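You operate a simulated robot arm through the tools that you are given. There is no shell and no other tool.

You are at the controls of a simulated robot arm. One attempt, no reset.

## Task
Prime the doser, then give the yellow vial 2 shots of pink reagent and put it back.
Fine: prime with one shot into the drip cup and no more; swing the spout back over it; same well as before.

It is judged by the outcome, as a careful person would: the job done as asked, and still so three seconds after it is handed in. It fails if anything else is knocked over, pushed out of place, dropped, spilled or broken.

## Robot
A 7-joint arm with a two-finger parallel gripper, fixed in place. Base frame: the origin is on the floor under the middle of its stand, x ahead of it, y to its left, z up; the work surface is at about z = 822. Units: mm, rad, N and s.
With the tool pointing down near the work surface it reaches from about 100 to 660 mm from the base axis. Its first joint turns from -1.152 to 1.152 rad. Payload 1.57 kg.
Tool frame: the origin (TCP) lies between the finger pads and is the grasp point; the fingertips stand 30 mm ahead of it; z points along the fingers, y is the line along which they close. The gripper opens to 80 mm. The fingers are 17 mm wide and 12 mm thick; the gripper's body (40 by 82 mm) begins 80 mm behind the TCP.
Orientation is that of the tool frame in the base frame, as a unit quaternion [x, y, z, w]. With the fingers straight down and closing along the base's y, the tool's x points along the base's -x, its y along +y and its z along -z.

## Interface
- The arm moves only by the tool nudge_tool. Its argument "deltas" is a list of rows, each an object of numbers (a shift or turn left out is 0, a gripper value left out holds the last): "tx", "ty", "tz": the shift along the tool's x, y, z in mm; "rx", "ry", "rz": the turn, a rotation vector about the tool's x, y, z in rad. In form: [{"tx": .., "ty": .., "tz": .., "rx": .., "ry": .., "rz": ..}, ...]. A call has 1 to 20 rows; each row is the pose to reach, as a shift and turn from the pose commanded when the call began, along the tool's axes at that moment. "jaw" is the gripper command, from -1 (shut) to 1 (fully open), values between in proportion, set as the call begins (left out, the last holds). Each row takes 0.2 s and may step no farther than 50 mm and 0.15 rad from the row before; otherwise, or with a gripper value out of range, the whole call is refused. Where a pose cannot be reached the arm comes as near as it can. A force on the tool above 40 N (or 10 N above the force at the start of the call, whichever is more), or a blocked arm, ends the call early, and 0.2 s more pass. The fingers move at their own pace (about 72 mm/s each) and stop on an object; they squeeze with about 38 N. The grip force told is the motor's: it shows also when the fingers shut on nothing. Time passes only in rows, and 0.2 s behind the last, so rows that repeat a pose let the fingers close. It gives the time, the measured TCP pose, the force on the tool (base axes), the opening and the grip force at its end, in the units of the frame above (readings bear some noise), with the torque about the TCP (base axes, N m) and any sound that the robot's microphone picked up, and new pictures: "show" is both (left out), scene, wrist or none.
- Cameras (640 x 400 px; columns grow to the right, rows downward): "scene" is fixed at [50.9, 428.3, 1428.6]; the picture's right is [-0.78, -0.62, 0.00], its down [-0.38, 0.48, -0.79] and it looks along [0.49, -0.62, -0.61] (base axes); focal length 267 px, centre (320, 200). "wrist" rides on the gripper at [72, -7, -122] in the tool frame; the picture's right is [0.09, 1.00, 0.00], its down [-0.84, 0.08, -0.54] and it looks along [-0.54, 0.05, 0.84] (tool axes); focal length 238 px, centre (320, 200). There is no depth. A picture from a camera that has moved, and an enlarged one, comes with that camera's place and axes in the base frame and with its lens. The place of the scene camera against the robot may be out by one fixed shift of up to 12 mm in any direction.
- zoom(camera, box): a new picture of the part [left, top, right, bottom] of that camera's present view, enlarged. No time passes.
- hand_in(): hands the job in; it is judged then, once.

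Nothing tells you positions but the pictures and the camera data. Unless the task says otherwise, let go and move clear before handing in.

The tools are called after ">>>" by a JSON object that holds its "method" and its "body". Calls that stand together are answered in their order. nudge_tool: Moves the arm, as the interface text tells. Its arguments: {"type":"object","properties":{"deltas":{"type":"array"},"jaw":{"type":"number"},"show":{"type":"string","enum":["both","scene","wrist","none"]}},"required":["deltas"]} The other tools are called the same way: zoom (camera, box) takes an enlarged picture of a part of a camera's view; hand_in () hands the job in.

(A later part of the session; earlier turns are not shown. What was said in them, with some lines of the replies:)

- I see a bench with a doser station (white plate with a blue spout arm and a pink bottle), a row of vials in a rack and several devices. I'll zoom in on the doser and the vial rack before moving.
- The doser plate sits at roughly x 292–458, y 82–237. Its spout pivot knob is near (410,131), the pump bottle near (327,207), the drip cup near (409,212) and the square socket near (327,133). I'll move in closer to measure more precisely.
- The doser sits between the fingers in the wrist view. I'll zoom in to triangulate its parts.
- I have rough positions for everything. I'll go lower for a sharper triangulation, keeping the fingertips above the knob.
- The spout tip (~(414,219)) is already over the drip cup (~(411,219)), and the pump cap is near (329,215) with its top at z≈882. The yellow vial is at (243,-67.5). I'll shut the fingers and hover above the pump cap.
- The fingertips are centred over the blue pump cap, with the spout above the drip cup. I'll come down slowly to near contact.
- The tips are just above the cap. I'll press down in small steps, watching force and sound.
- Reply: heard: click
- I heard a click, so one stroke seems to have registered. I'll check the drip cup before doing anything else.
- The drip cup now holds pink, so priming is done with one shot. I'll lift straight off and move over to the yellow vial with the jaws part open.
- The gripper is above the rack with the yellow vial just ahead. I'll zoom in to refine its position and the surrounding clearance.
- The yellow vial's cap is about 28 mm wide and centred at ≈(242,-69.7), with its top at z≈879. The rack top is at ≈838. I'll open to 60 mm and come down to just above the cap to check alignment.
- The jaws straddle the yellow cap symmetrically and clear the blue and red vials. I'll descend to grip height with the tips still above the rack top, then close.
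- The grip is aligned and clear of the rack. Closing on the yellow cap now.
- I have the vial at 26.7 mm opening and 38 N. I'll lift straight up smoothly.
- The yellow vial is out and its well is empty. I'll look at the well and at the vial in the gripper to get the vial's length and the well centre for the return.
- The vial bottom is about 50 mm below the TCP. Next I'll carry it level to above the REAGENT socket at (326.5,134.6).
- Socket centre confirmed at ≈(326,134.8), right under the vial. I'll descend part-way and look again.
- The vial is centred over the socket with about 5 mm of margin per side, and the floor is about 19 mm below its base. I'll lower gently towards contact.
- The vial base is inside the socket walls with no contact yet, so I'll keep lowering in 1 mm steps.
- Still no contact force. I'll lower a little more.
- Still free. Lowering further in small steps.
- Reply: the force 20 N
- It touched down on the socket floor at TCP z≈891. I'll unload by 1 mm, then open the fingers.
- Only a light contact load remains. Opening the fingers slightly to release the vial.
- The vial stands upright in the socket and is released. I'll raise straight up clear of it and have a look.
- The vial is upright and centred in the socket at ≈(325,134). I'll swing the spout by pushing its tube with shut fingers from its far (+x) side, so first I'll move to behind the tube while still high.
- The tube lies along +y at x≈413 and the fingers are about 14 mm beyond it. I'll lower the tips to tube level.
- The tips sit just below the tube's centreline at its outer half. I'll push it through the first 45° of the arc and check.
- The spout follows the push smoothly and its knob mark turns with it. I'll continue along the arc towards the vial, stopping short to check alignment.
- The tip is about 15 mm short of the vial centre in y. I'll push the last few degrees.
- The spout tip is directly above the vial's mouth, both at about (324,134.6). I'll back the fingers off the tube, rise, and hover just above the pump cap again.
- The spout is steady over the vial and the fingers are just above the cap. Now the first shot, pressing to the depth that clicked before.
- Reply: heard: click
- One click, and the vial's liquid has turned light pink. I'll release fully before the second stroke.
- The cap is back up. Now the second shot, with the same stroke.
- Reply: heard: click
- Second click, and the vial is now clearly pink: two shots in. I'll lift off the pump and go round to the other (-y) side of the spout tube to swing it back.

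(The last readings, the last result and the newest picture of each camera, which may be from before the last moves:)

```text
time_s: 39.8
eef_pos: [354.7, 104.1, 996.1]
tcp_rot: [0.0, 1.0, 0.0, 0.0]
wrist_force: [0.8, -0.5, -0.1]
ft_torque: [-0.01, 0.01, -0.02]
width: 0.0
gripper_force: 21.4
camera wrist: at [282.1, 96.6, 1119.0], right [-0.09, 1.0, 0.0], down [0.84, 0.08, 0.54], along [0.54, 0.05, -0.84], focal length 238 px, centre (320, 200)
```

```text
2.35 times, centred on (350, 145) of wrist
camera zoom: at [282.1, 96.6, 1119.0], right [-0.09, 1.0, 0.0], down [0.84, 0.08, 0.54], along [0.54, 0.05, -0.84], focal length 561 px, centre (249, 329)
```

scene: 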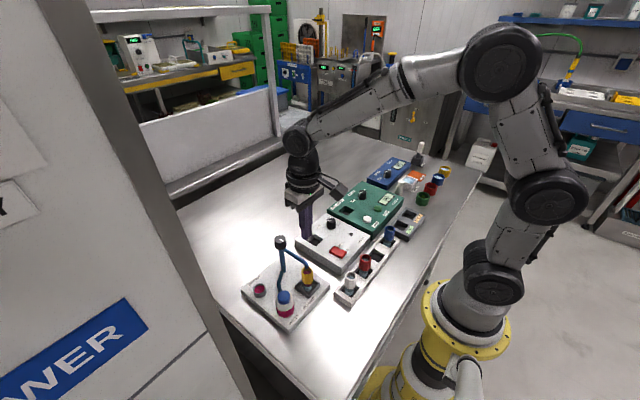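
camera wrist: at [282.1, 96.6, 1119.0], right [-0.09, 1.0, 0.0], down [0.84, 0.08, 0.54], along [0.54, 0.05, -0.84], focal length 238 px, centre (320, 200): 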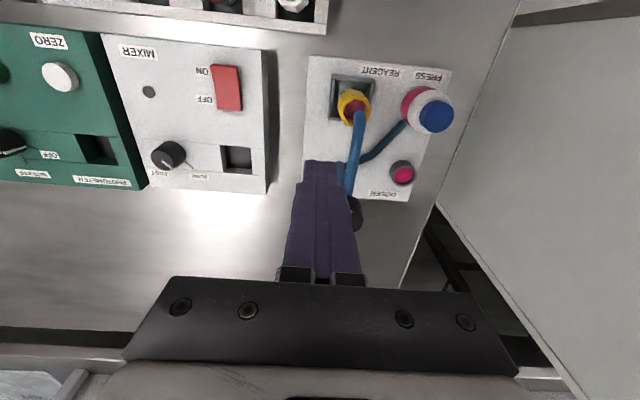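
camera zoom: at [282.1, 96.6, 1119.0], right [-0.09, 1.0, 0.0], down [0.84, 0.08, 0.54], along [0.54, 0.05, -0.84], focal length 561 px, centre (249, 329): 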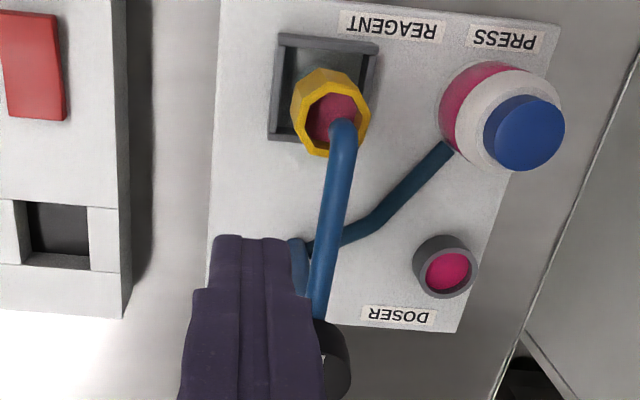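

No drips anywhere, and the spout and vial are as expected. Lowering the tips on the -y side of the tube.

>>> {"method": "nudge_tool", "body": {"deltas": [{"tz": 20}, {"tz": 40}, {"tz": 52}, {"tz": 56.6}, {"tz": 56.6}], "show": "wrist"}}

>>> {"method": "zoom", "body": {"camera": "scene", "box": [250, 225, 340, 315]}}

>>> {"method": "zoom", "body": {"camera": "wrist", "box": [260, 60, 440, 230]}}

```text
time_s: 41.0
eef_pos: [355.1, 103.8, 939.3]
tcp_rot: [0.0, 1.0, 0.0, 0.0]
wrist_force: [-0.3, -0.5, 0.3]
ft_torque: [0.01, -0.01, 0.03]
width: 0.0
gripper_force: 21.4
camera wrist: at [281.6, 96.1, 1061.6], right [-0.09, 1.0, 0.0], down [0.84, 0.08, 0.54], along [0.54, 0.05, -0.84], focal length 238 px, centre (320, 200)
```

wrist: 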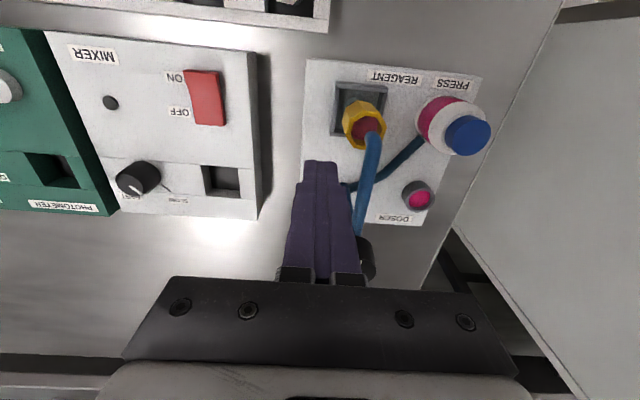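

```text
4.44 times, centred on (295, 270) of scene
camera zoom: at [50.9, 428.3, 1428.6], right [-0.78, -0.62, 0.0], down [-0.38, 0.48, -0.79], along [0.49, -0.62, -0.61], focal length 1187 px, centre (431, -111)
```

zoom: 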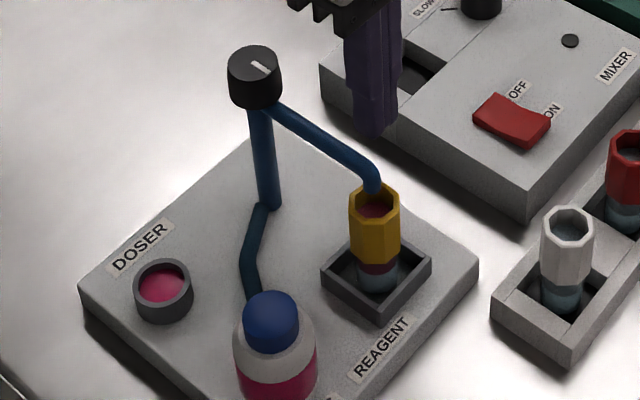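

```text
2.35 times, centred on (350, 145) of wrist
camera zoom: at [281.6, 96.1, 1061.6], right [-0.09, 1.0, 0.0], down [0.84, 0.08, 0.54], along [0.54, 0.05, -0.84], focal length 561 px, centre (249, 329)
```

zoom: 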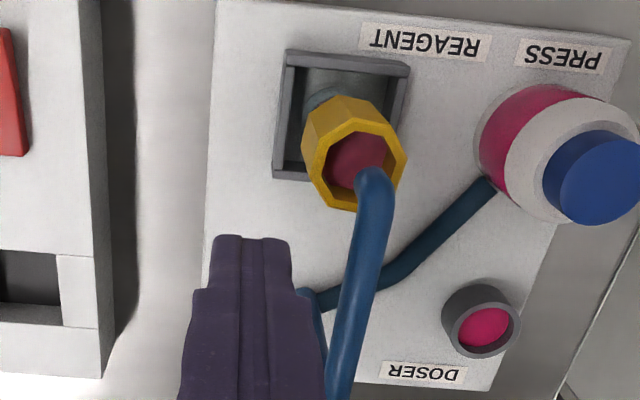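

The fingers are beside the tube on the -y side with space to push. I'll push it back along the arc, first half.

>>> {"method": "nudge_tool", "body": {"deltas": [{"tx": 0, "ty": 7}, {"tx": 0, "ty": 13}, {"tx": 2, "ty": 20.5}, {"tx": 3.1, "ty": 27.9}, {"tx": 3.4, "ty": 35.9}, {"tx": 2.5, "ty": 43.1}, {"tx": 0.4, "ty": 51.4}, {"tx": -2.5, "ty": 58.5}], "show": "wrist"}}

>>> {"method": "zoom", "body": {"camera": "scene", "box": [240, 225, 340, 325]}}

>>> {"method": "zoom", "body": {"camera": "wrist", "box": [220, 60, 420, 230]}}

```text
time_s: 42.8
eef_pos: [356.6, 160.1, 939.0]
tcp_rot: [0.001, 1.0, 0.0, 0.0]
wrist_force: [-0.4, -0.2, 0.0]
ft_torque: [0.0, 0.02, 0.01]
width: 0.0
gripper_force: 21.6
camera wrist: at [283.9, 154.2, 1061.7], right [-0.09, 1.0, 0.0], down [0.84, 0.08, 0.54], along [0.54, 0.05, -0.84], focal length 238 px, centre (320, 200)
```

wrist: 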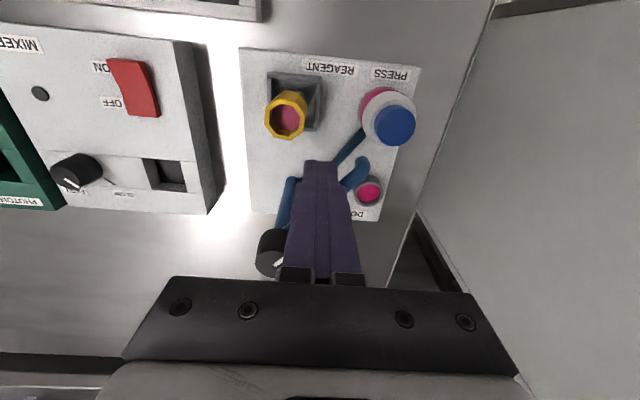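

```text
4.00 times, centred on (290, 275) of scene
camera zoom: at [50.9, 428.3, 1428.6], right [-0.78, -0.62, 0.0], down [-0.38, 0.48, -0.79], along [0.49, -0.62, -0.61], focal length 1068 px, centre (440, -100)
```

zoom: 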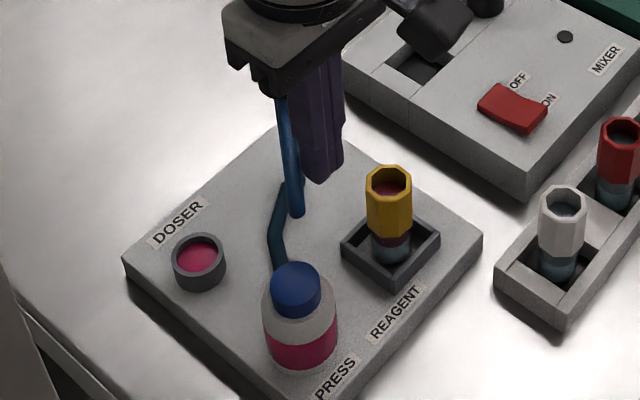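

```text
2.35 times, centred on (320, 145) of wrist
camera zoom: at [283.9, 154.2, 1061.7], right [-0.09, 1.0, 0.0], down [0.84, 0.08, 0.54], along [0.54, 0.05, -0.84], focal length 561 px, centre (320, 329)
```

zoom: 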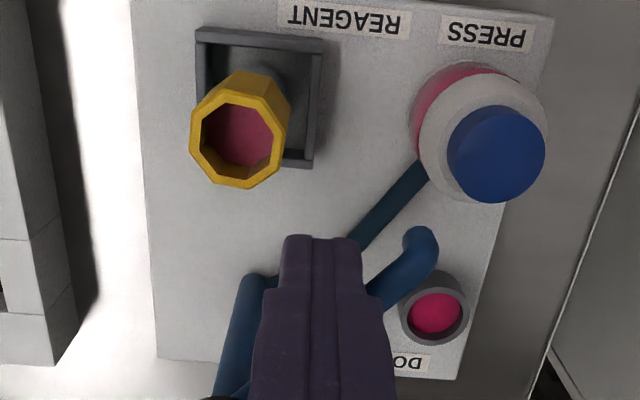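

The spout tip is at about (346,189), halfway back. I'll continue towards the cup, stopping a little short.

>>> {"method": "nudge_tool", "body": {"deltas": [{"tx": -4.6, "ty": 7.8}, {"tx": -9.7, "ty": 14}, {"tx": -16.8, "ty": 20.4}, {"tx": -23.8, "ty": 25}, {"tx": -32.6, "ty": 29.2}, {"tx": -32.6, "ty": 29.2}], "show": "wrist"}}

>>> {"method": "zoom", "body": {"camera": "scene", "box": [235, 225, 335, 325]}}

>>> {"method": "zoom", "body": {"camera": "wrist", "box": [220, 60, 420, 230]}}

```text
time_s: 44.2
eef_pos: [389.5, 190.7, 937.4]
tcp_rot: [0.0, 1.0, 0.001, 0.0]
wrist_force: [0.1, 0.6, 0.1]
ft_torque: [0.0, 0.0, 0.02]
width: 0.1
gripper_force: 21.2
camera wrist: at [316.6, 183.6, 1061.8], right [-0.09, 1.0, 0.0], down [0.84, 0.08, 0.54], along [0.54, 0.05, -0.84], focal length 238 px, centre (320, 200)
```

wrist: 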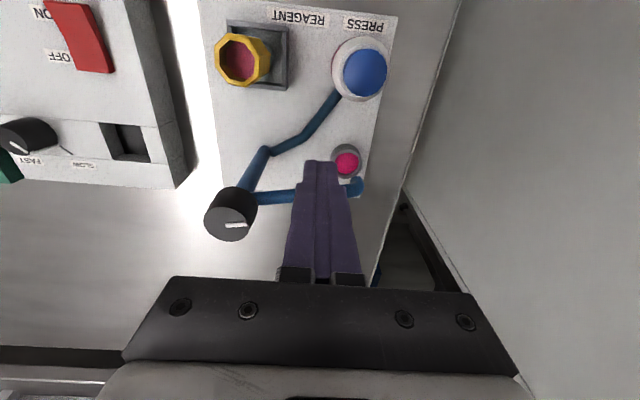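

```text
4.00 times, centred on (285, 275) of scene
camera zoom: at [50.9, 428.4, 1428.6], right [-0.78, -0.62, 0.0], down [-0.38, 0.48, -0.79], along [0.49, -0.62, -0.61], focal length 1068 px, centre (460, -100)
```

zoom: 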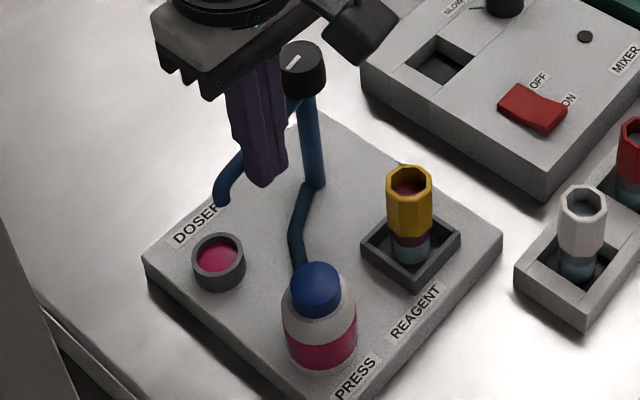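

```text
2.35 times, centred on (320, 145) of wrist
camera zoom: at [316.6, 183.6, 1061.8], right [-0.09, 1.0, 0.0], down [0.84, 0.08, 0.54], along [0.54, 0.05, -0.84], focal length 561 px, centre (320, 329)
```

zoom: 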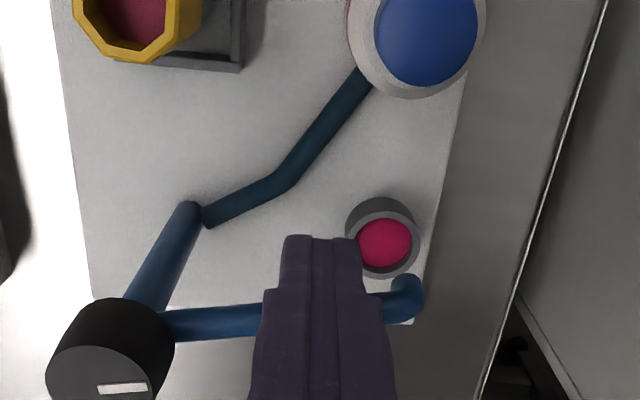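

The spout tip is at x≈394 and the cup is at ≈410–413, so about 12° remain. I'll nudge it gently onward.

>>> {"method": "nudge_tool", "body": {"deltas": [{"tx": -3, "ty": 0.8}, {"tx": -6, "ty": 1.5}, {"tx": -9, "ty": 2}, {"tx": -11, "ty": 2}, {"tx": -11, "ty": 2}], "show": "wrist"}}

>>> {"method": "zoom", "body": {"camera": "scene", "box": [235, 230, 335, 330]}}

>>> {"method": "zoom", "body": {"camera": "wrist", "box": [220, 60, 420, 230]}}

```text
time_s: 45.4
eef_pos: [401.1, 192.6, 938.8]
tcp_rot: [0.0, 1.0, 0.0, 0.0]
wrist_force: [-0.7, 0.6, 0.5]
ft_torque: [0.01, 0.0, -0.03]
width: 0.0
gripper_force: 21.2
camera wrist: at [327.4, 184.9, 1062.2], right [-0.09, 1.0, 0.0], down [0.84, 0.08, 0.54], along [0.54, 0.05, -0.84], focal length 238 px, centre (320, 200)
```

wrist: 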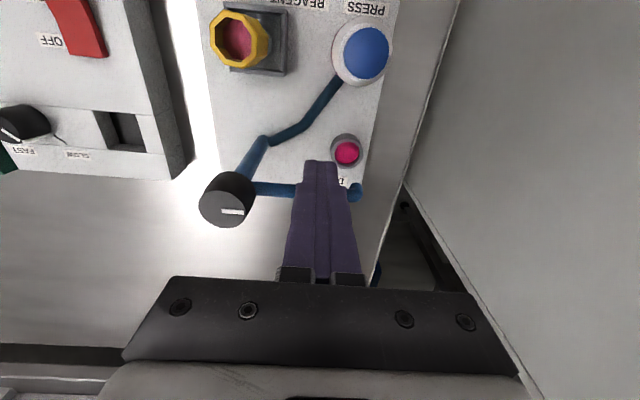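

```text
4.00 times, centred on (285, 280) of scene
camera zoom: at [50.9, 428.3, 1428.6], right [-0.78, -0.62, 0.0], down [-0.38, 0.48, -0.79], along [0.49, -0.62, -0.61], focal length 1068 px, centre (460, -120)
```

zoom: 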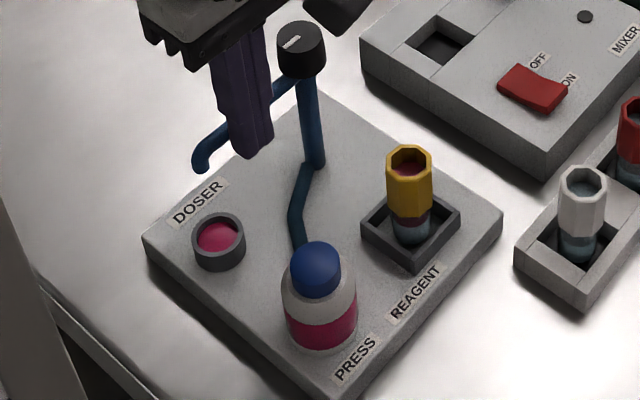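

```text
2.35 times, centred on (320, 145) of wrist
camera zoom: at [327.4, 184.9, 1062.2], right [-0.09, 1.0, 0.0], down [0.84, 0.08, 0.54], along [0.54, 0.05, -0.84], focal length 561 px, centre (320, 329)
```

zoom: 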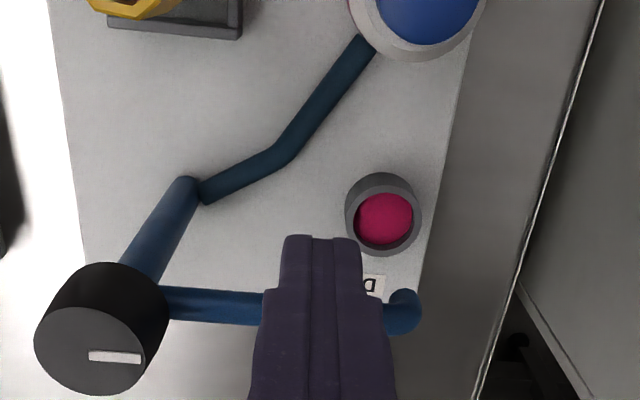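

The scene view shows the spout tip and knob mark exactly where they began, over the drip cup. I'll back the fingers away, rise, and go above the vial.

>>> {"method": "nudge_tool", "body": {"deltas": [{"tx": 5}, {"tx": 9, "tz": -12}, {"tx": 12, "tz": -40}, {"tx": 20, "ty": -10, "tz": -64}, {"tx": 45, "ty": -33, "tz": -64}, {"tx": 74.6, "ty": -58.1, "tz": -64}, {"tx": 74.6, "ty": -58.1, "tz": -64}], "show": "both"}}

>>> {"method": "zoom", "body": {"camera": "scene", "box": [235, 230, 335, 330]}}

>>> {"method": "zoom", "body": {"camera": "wrist", "box": [240, 60, 440, 260]}}

```text
time_s: 47.0
eef_pos: [326.7, 132.5, 1001.3]
tcp_rot: [0.0, 1.0, 0.0, 0.001]
wrist_force: [-1.0, -0.1, -0.2]
ft_torque: [-0.01, 0.0, -0.01]
width: 0.1
gripper_force: 21.6
camera wrist: at [254.2, 125.3, 1125.1], right [-0.09, 1.0, 0.0], down [0.84, 0.08, 0.54], along [0.54, 0.05, -0.84], focal length 238 px, centre (320, 200)
```

scene: 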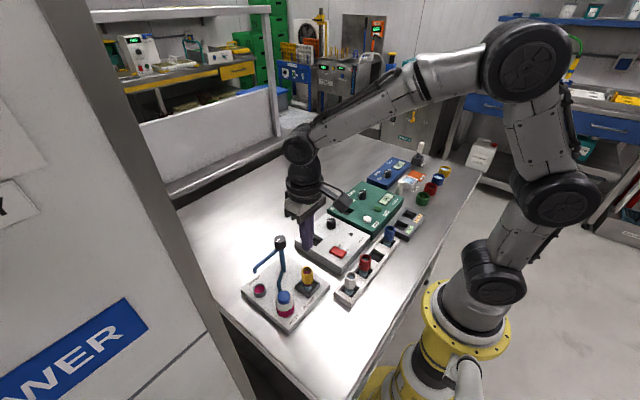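
wrist: 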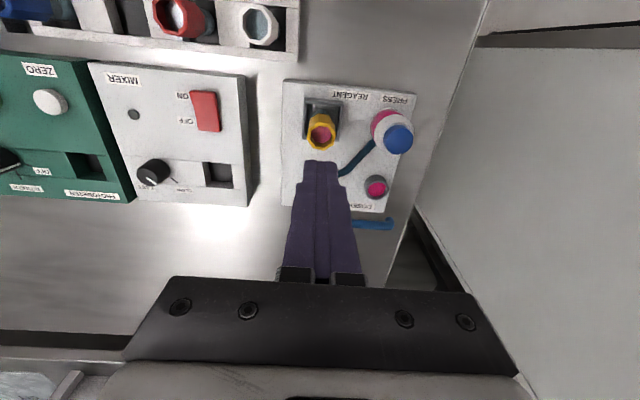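

```text
4.00 times, centred on (285, 280) of scene
camera zoom: at [50.9, 428.3, 1428.6], right [-0.78, -0.62, 0.0], down [-0.38, 0.48, -0.79], along [0.49, -0.62, -0.61], focal length 1068 px, centre (460, -120)
```

zoom: 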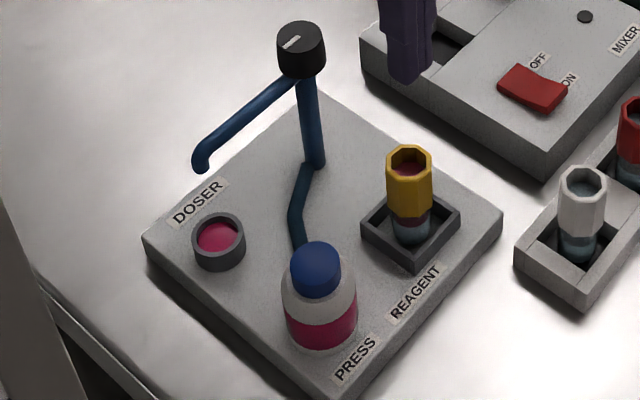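

```text
2.00 times, centred on (340, 160) of wrist
camera zoom: at [254.2, 125.3, 1125.1], right [-0.09, 1.0, 0.0], down [0.84, 0.08, 0.54], along [0.54, 0.05, -0.84], focal length 477 px, centre (280, 280)
```

zoom: 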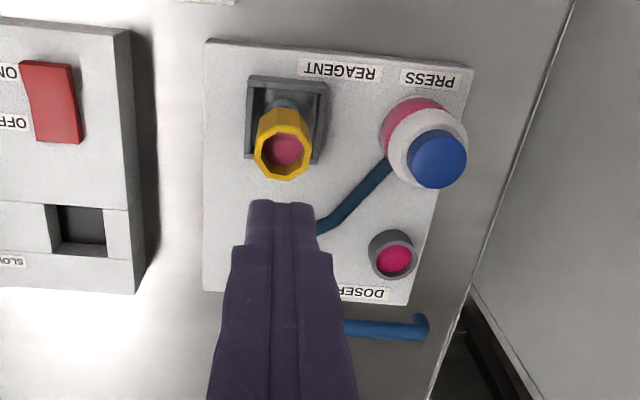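

The spout is back in its original position and nothing else has moved. I'll open the jaws and descend on the vial with the same grip as before.

>>> {"method": "nudge_tool", "body": {"deltas": [{"tz": 5}, {"tz": 15}, {"tz": 40}, {"tz": 65}, {"tz": 85}, {"tz": 85}], "jaw": 0.25, "show": "wrist"}}

>>> {"method": "zoom", "body": {"camera": "wrist", "box": [220, 90, 420, 240]}}

```text
time_s: 48.4
eef_pos: [324.8, 135.0, 917.9]
tcp_rot: [0.001, 1.0, 0.0, 0.0]
wrist_force: [0.3, -0.3, 0.1]
ft_torque: [-0.01, 0.01, 0.02]
width: 49.9
gripper_force: 0.1
camera wrist: at [253.2, 128.2, 1040.5], right [-0.09, 1.0, 0.0], down [0.84, 0.08, 0.54], along [0.54, 0.05, -0.84], focal length 238 px, centre (320, 200)
```

wrist: 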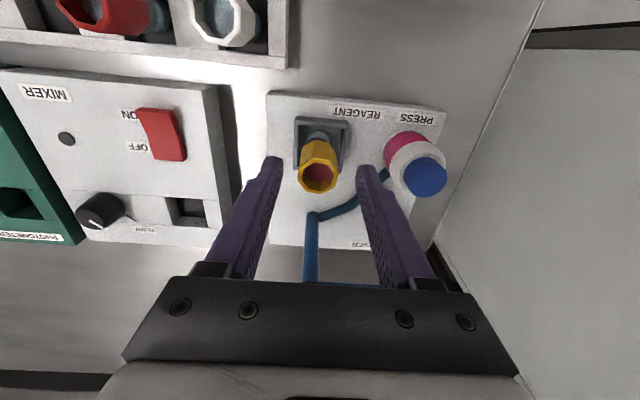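

```text
2.67 times, centred on (320, 165) of wrist
camera zoom: at [253.2, 128.2, 1040.5], right [-0.09, 1.0, 0.0], down [0.84, 0.08, 0.54], along [0.54, 0.05, -0.84], focal length 636 px, centre (320, 293)
```

zoom: 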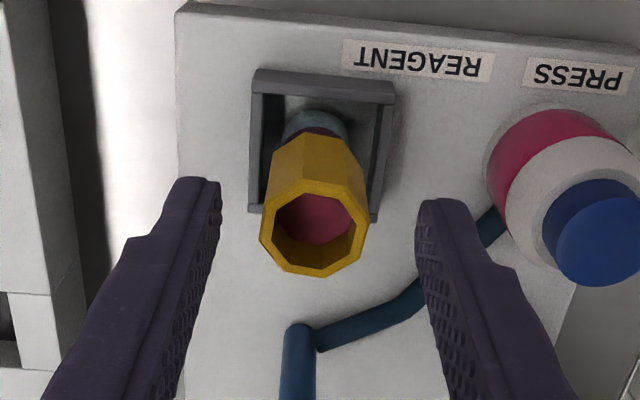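

The jaws straddle the vial evenly. I'll lower to grip height and close.

>>> {"method": "nudge_tool", "body": {"deltas": [{"tz": 10}, {"tz": 20}, {"tz": 25}, {"tz": 25}], "show": "none"}}

>>> {"method": "nudge_tool", "body": {"deltas": [{"tz": 0}, {"tz": 0}, {"tz": 0}, {"tz": 0}], "jaw": -1, "show": "wrist"}}

```text
time_s: 49.4
eef_pos: [325.4, 133.9, 892.6]
tcp_rot: [0.0, 1.0, 0.0, 0.0]
wrist_force: [-0.1, 0.7, 0.4]
ft_torque: [-0.01, 0.01, 0.01]
width: 49.9
gripper_force: 0.1
```

```text
time_s: 50.4
eef_pos: [324.8, 134.8, 891.5]
tcp_rot: [0.0, 1.0, -0.001, 0.0]
wrist_force: [0.0, -0.5, -0.5]
ft_torque: [0.01, -0.02, -0.02]
width: 26.7
gripper_force: 37.6
camera wrist: at [253.0, 127.5, 1015.2], right [-0.09, 1.0, 0.0], down [0.84, 0.08, 0.54], along [0.54, 0.05, -0.84], focal length 238 px, centre (320, 200)
```

wrist: 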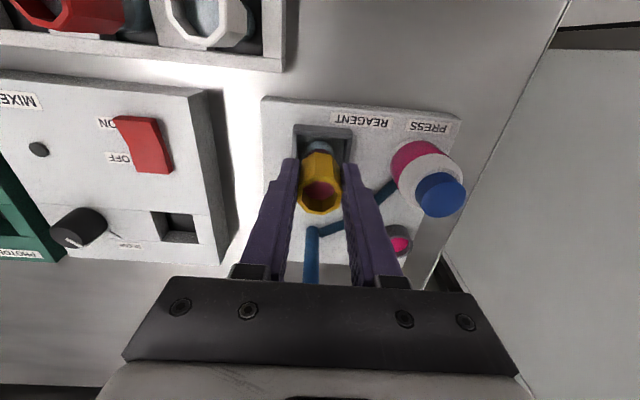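

Vial gripped (26.7 mm, 38 N). I'll lift straight up and carry it level back above its well, the third from the doser side between red and blue.

>>> {"method": "nudge_tool", "body": {"deltas": [{"tz": -4}, {"tz": -12}, {"tz": -26}, {"tz": -45}, {"tz": -65}, {"tz": -80}, {"tz": -86}, {"tz": -86}], "show": "scene"}}

>>> {"method": "nudge_tool", "body": {"deltas": [{"tx": 3, "ty": -8}, {"tx": 11, "ty": -27}, {"tx": 22, "ty": -54}, {"tx": 34, "ty": -83}, {"tx": 46, "ty": -112}, {"tx": 58, "ty": -141}, {"tx": 69, "ty": -168}, {"tx": 78, "ty": -190}, {"tx": 83, "ty": -202}, {"tx": 84.2, "ty": -204.7}, {"tx": 84.2, "ty": -204.7}], "show": "both"}}

```text
time_s: 52.2
eef_pos: [324.8, 134.3, 978.0]
tcp_rot: [0.001, 1.0, 0.0, 0.0]
wrist_force: [0.4, -0.7, -0.9]
ft_torque: [0.03, 0.0, 0.02]
width: 26.6
gripper_force: 37.2
```

scene: 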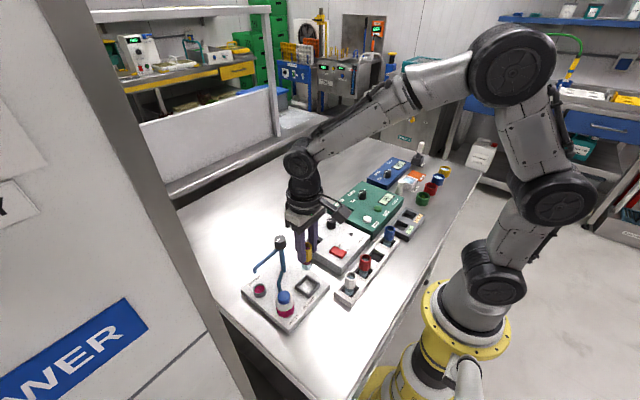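

```text
time_s: 54.6
eef_pos: [239.6, -70.3, 979.3]
tcp_rot: [0.0, 1.0, -0.001, 0.0]
wrist_force: [-0.2, 0.5, -1.0]
ft_torque: [0.0, -0.01, -0.02]
width: 26.9
gripper_force: 37.9
camera wrist: at [167.4, -77.4, 1101.5], right [-0.09, 1.0, 0.0], down [0.84, 0.08, 0.54], along [0.54, 0.05, -0.84], focal length 238 px, centre (320, 200)
```

scene: 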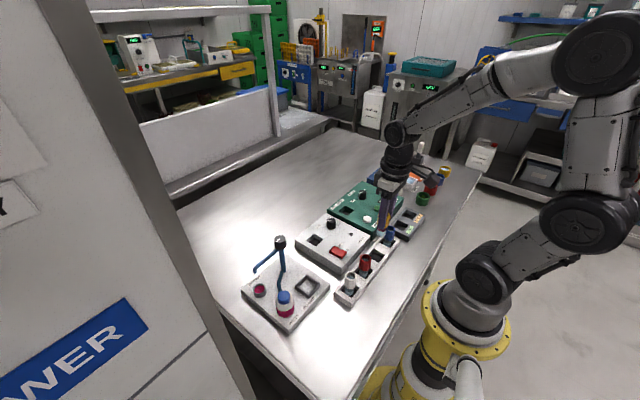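
wrist: 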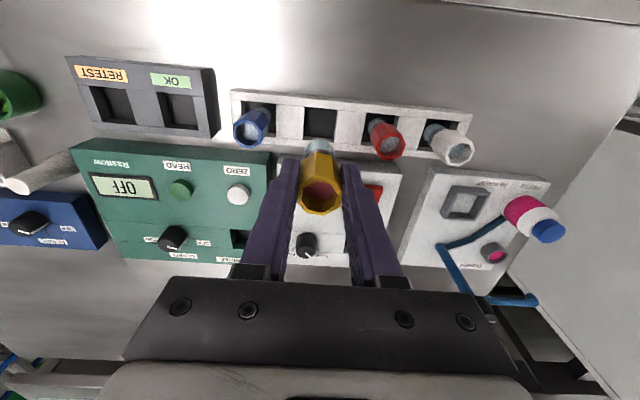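

The vial is above its own empty well. I'll descend part-way and check alignment with the well before entering.

>>> {"method": "nudge_tool", "body": {"deltas": [{"tz": 10}, {"tz": 28}, {"tz": 46}, {"tz": 60}, {"tz": 66}, {"tz": 66}], "show": "wrist"}}

>>> {"method": "zoom", "body": {"camera": "wrist", "box": [220, 90, 420, 220]}}

>>> {"method": "zoom", "body": {"camera": "scene", "box": [345, 210, 415, 280]}}

```text
time_s: 56.0
eef_pos: [241.2, -69.7, 912.1]
tcp_rot: [0.001, 1.0, 0.0, 0.0]
wrist_force: [-0.5, 0.2, -0.2]
ft_torque: [-0.01, -0.02, 0.01]
width: 26.4
gripper_force: 37.7
camera wrist: at [168.4, -76.9, 1035.8], right [-0.09, 1.0, 0.0], down [0.84, 0.08, 0.54], along [0.54, 0.05, -0.84], focal length 238 px, centre (320, 200)
```

wrist: 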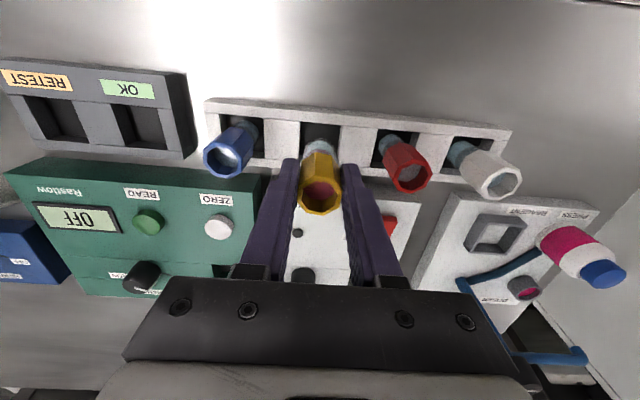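

```text
3.08 times, centred on (320, 155) of wrist
camera zoom: at [168.4, -76.9, 1035.8], right [-0.09, 1.0, 0.0], down [0.84, 0.08, 0.54], along [0.54, 0.05, -0.84], focal length 733 px, centre (320, 338)
```

zoom: 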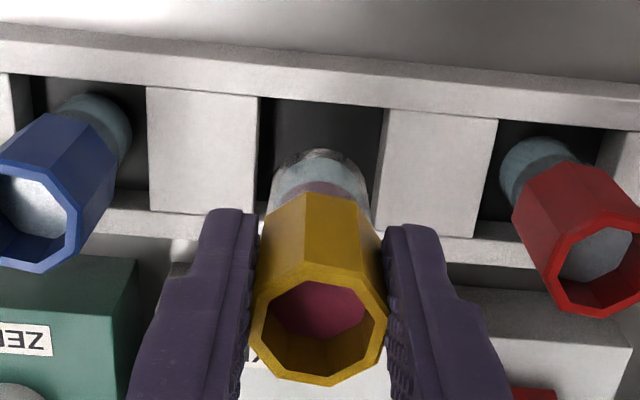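

```text
5.71 times, centred on (380, 245) of scene
camera zoom: at [50.9, 428.3, 1428.6], right [-0.78, -0.62, 0.0], down [-0.38, 0.48, -0.79], along [0.49, -0.62, -0.61], focal length 1526 px, centre (-23, -57)
```

zoom: 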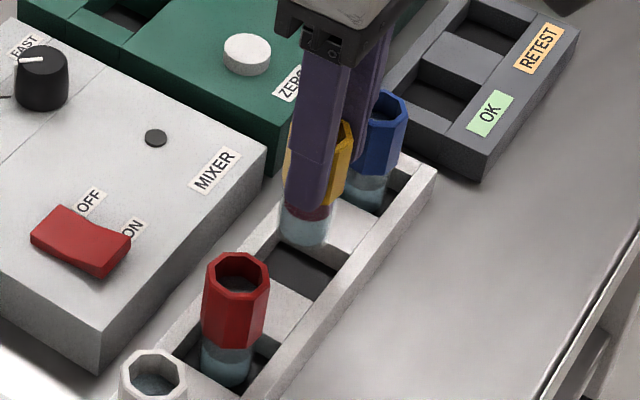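

The vial is centred over its well. I'll lower it in, slowing near the bottom.

>>> {"method": "nudge_tool", "body": {"deltas": [{"tz": 8}, {"tz": 16}, {"tz": 23}, {"tz": 28}, {"tz": 32}, {"tz": 33}], "show": "none"}}

>>> {"method": "zoom", "body": {"camera": "scene", "box": [345, 210, 415, 280]}}

>>> {"method": "zoom", "body": {"camera": "wrist", "box": [220, 110, 420, 240]}}

```text
time_s: 57.4
eef_pos: [240.8, -70.9, 880.3]
tcp_rot: [0.0, 1.0, 0.0, 0.0]
wrist_force: [0.4, 1.0, -0.3]
ft_torque: [-0.01, 0.02, 0.03]
width: 26.7
gripper_force: 37.3
```

```text
5.71 times, centred on (380, 245) of scene
camera zoom: at [50.9, 428.3, 1428.6], right [-0.78, -0.62, 0.0], down [-0.38, 0.48, -0.79], along [0.49, -0.62, -0.61], focal length 1526 px, centre (-23, -57)
```

zoom: 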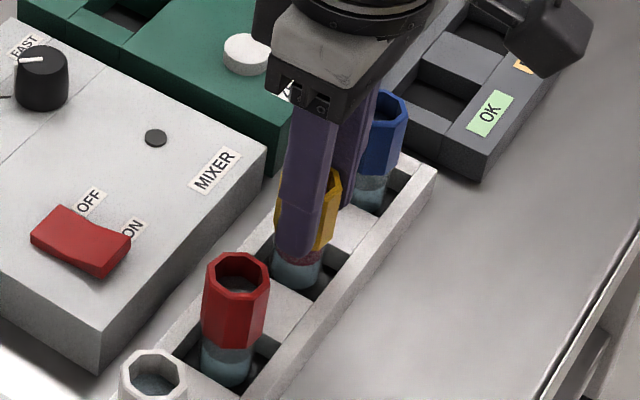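

```text
3.08 times, centred on (320, 175) of wrist
camera zoom: at [168.8, -77.1, 1002.6], right [-0.09, 1.0, 0.0], down [0.84, 0.08, 0.54], along [0.54, 0.05, -0.84], focal length 733 px, centre (320, 277)
```

zoom: 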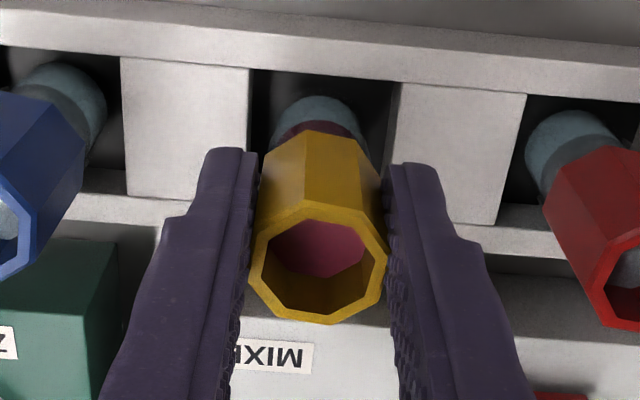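

The vial is in the well about 3 mm off the floor. Fine steps to touchdown.

>>> {"method": "nudge_tool", "body": {"deltas": [{"tz": 0.8}, {"tz": 1.6}], "show": "none"}}

```text
time_s: 58.0
eef_pos: [242.3, -70.4, 877.9]
tcp_rot: [0.0, 1.0, 0.0, 0.0]
wrist_force: [-1.0, -0.7, -1.1]
ft_torque: [0.01, -0.01, 0.0]
width: 26.9
gripper_force: 37.1
```

>>> {"method": "nudge_tool", "body": {"deltas": [{"tz": 0.5}, {"tz": 1.0}], "show": "none"}}

```text
time_s: 58.6
eef_pos: [241.1, -70.5, 877.1]
tcp_rot: [0.0, 1.0, 0.0, 0.0]
wrist_force: [0.6, 0.2, 0.6]
ft_torque: [0.0, 0.0, 0.01]
width: 26.7
gripper_force: 37.4
```

Not touching yet. Half-millimetre steps on.

>>> {"method": "nudge_tool", "body": {"deltas": [{"tz": 0.4}, {"tz": 0.8}], "show": "none"}}

```text
time_s: 59.2
eef_pos: [241.7, -70.5, 875.6]
tcp_rot: [-0.001, 1.0, 0.0, 0.0]
wrist_force: [-0.1, -0.9, -0.2]
ft_torque: [0.02, 0.03, 0.03]
width: 26.5
gripper_force: 38.2
```

>>> {"method": "nudge_tool", "body": {"deltas": [{"tz": 0.3}, {"tz": 0.6}], "show": "none"}}

```text
time_s: 59.8
eef_pos: [242.0, -70.5, 876.4]
tcp_rot: [0.0, 1.0, -0.001, 0.0]
wrist_force: [-1.4, 0.8, 8.4]
ft_torque: [0.06, 0.12, -0.01]
width: 26.9
gripper_force: 37.5
```

Touchdown with about 8 N. I'll ease off a touch, then release.

>>> {"method": "nudge_tool", "body": {"deltas": [{"tz": -0.3}, {"tz": -0.4}], "show": "none"}}

>>> {"method": "nudge_tool", "body": {"deltas": [{"tz": 0}, {"tz": 0}, {"tz": 0}], "jaw": 0.35, "show": "wrist"}}

>>> {"method": "zoom", "body": {"camera": "scene", "box": [345, 210, 415, 280]}}

```text
time_s: 60.4
eef_pos: [240.5, -70.8, 875.2]
tcp_rot: [0.0, 1.0, 0.0, 0.0]
wrist_force: [-1.3, 1.5, 9.3]
ft_torque: [0.07, 0.08, 0.01]
width: 26.6
gripper_force: 37.1
```

```text
time_s: 61.2
eef_pos: [242.6, -71.1, 875.4]
tcp_rot: [0.0, 1.0, 0.0, -0.001]
wrist_force: [0.2, 0.7, -0.1]
ft_torque: [-0.01, -0.01, -0.02]
width: 54.0
gripper_force: 0.0
camera wrist: at [169.0, -77.7, 998.7], right [-0.09, 1.0, 0.0], down [0.84, 0.08, 0.54], along [0.54, 0.05, -0.84], focal length 238 px, centre (320, 200)
```

wrist: 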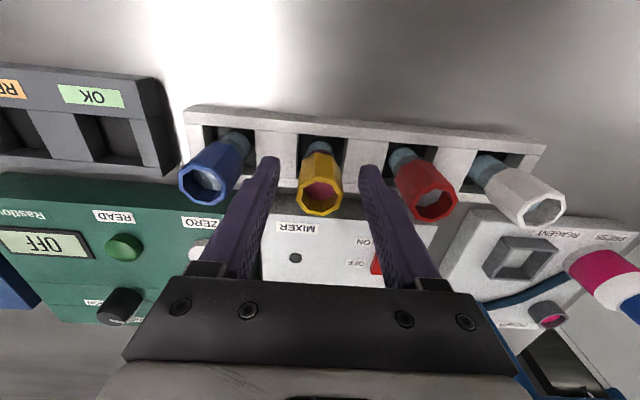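

```text
5.71 times, centred on (380, 245) of scene
camera zoom: at [50.9, 428.3, 1428.6], right [-0.78, -0.62, 0.0], down [-0.38, 0.48, -0.79], along [0.49, -0.62, -0.61], focal length 1526 px, centre (-23, -57)
```

zoom: 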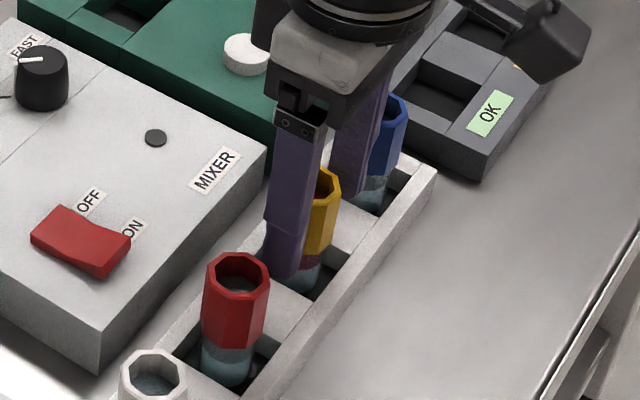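

The vial stands in its well and the fingers are free on both sides. I'll rise straight up and well clear, then check everything.

>>> {"method": "nudge_tool", "body": {"deltas": [{"tz": -8}, {"tz": -25}, {"tz": -50}, {"tz": -85}, {"tz": -125}, {"tz": -165}, {"tz": -200}, {"tz": -200}], "show": "both"}}

>>> {"method": "zoom", "body": {"camera": "scene", "box": [320, 200, 420, 310]}}

>>> {"method": "zoom", "body": {"camera": "scene", "box": [235, 230, 335, 330]}}

>>> {"method": "zoom", "body": {"camera": "wrist", "box": [220, 70, 520, 270]}}

```text
time_s: 63.0
eef_pos: [242.2, -71.8, 1074.8]
tcp_rot: [0.0, 1.0, 0.0, -0.001]
wrist_force: [1.3, -0.1, 0.4]
ft_torque: [-0.03, 0.01, 0.0]
width: 53.7
gripper_force: 0.0
camera wrist: at [170.1, -78.1, 1198.0], right [-0.09, 1.0, 0.0], down [0.84, 0.08, 0.54], along [0.54, 0.05, -0.84], focal length 238 px, centre (320, 200)
```

scene: 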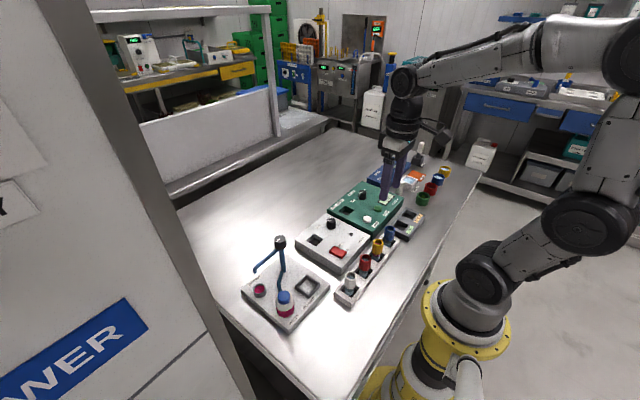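
wrist: 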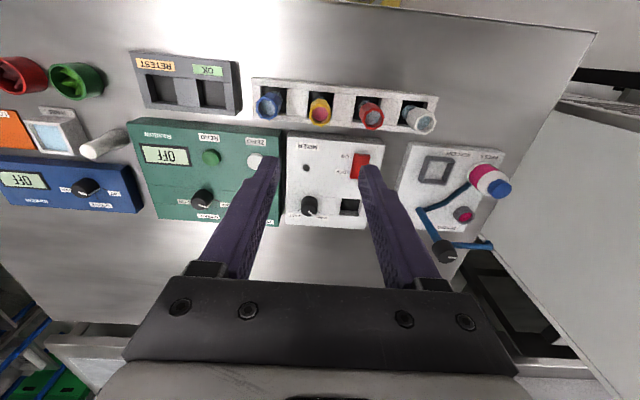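

```text
3.64 times, centred on (370, 255) of scene
camera zoom: at [50.9, 428.4, 1428.6], right [-0.78, -0.62, 0.0], down [-0.38, 0.48, -0.79], along [0.49, -0.62, -0.61], focal length 971 px, centre (138, 0)
```

zoom: 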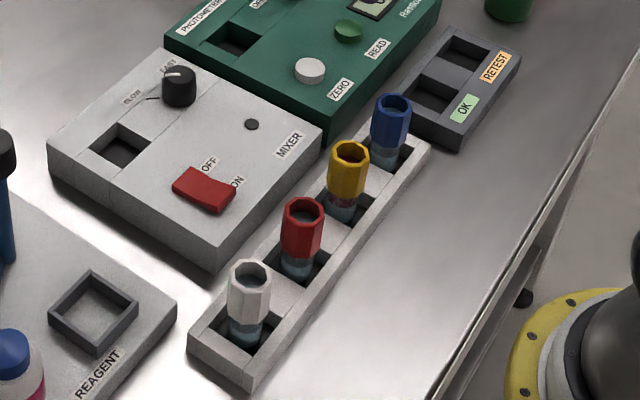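

```text
4.00 times, centred on (285, 280) of scene
camera zoom: at [50.9, 428.4, 1428.6], right [-0.78, -0.62, 0.0], down [-0.38, 0.48, -0.79], along [0.49, -0.62, -0.61], focal length 1068 px, centre (460, -120)
```

zoom: 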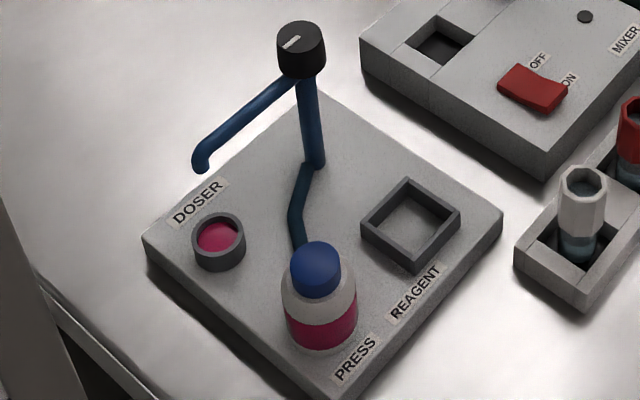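

```text
2.00 times, centred on (370, 170) of wrist
camera zoom: at [170.1, -78.1, 1198.0], right [-0.09, 1.0, 0.0], down [0.84, 0.08, 0.54], along [0.54, 0.05, -0.84], focal length 477 px, centre (220, 260)
```

zoom: 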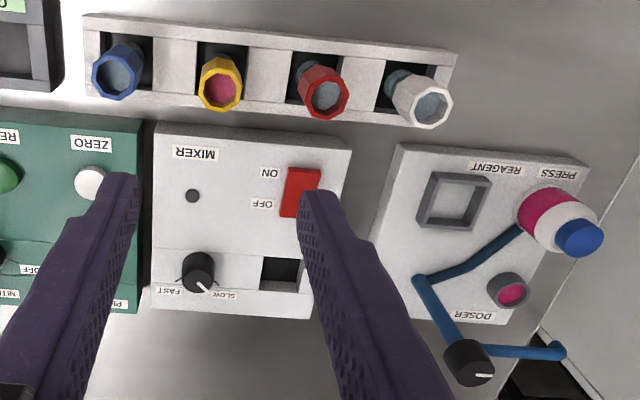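

Everything checks out in the final views:
- The yellow vial holds pink reagent and stands upright in its original well between red and blue.
- The spout is back over the drip cup, which holds the single priming shot.
- All other items are where they started, and the gripper is open and clear.

I'm handing in.

>>> {"method": "hand_in", "body": {}}

```text
The job is handed in.
```

The doser is primed, and the yellow vial has its 2 shots of pink reagent and is back in its original well. I've handed the job in, but the result wasn't shown to me.

- **Priming:** I pressed the pump once with the spout over the drip cup. It clicked once and the cup filled pink.
- **Dosing:** I set the vial in the REAGENT socket, swung the spout over it and pressed twice. Each press clicked once, and the liquid turned pink, darker after the second.
- **Spout:** It is back over the drip cup, at the same spot as before in the scene camera view.
- **Vial:** It stands upright in the third well from the doser, between red and blue.

In the final camera views nothing else had moved and there were no spills. The gripper is open and clear above the rack.
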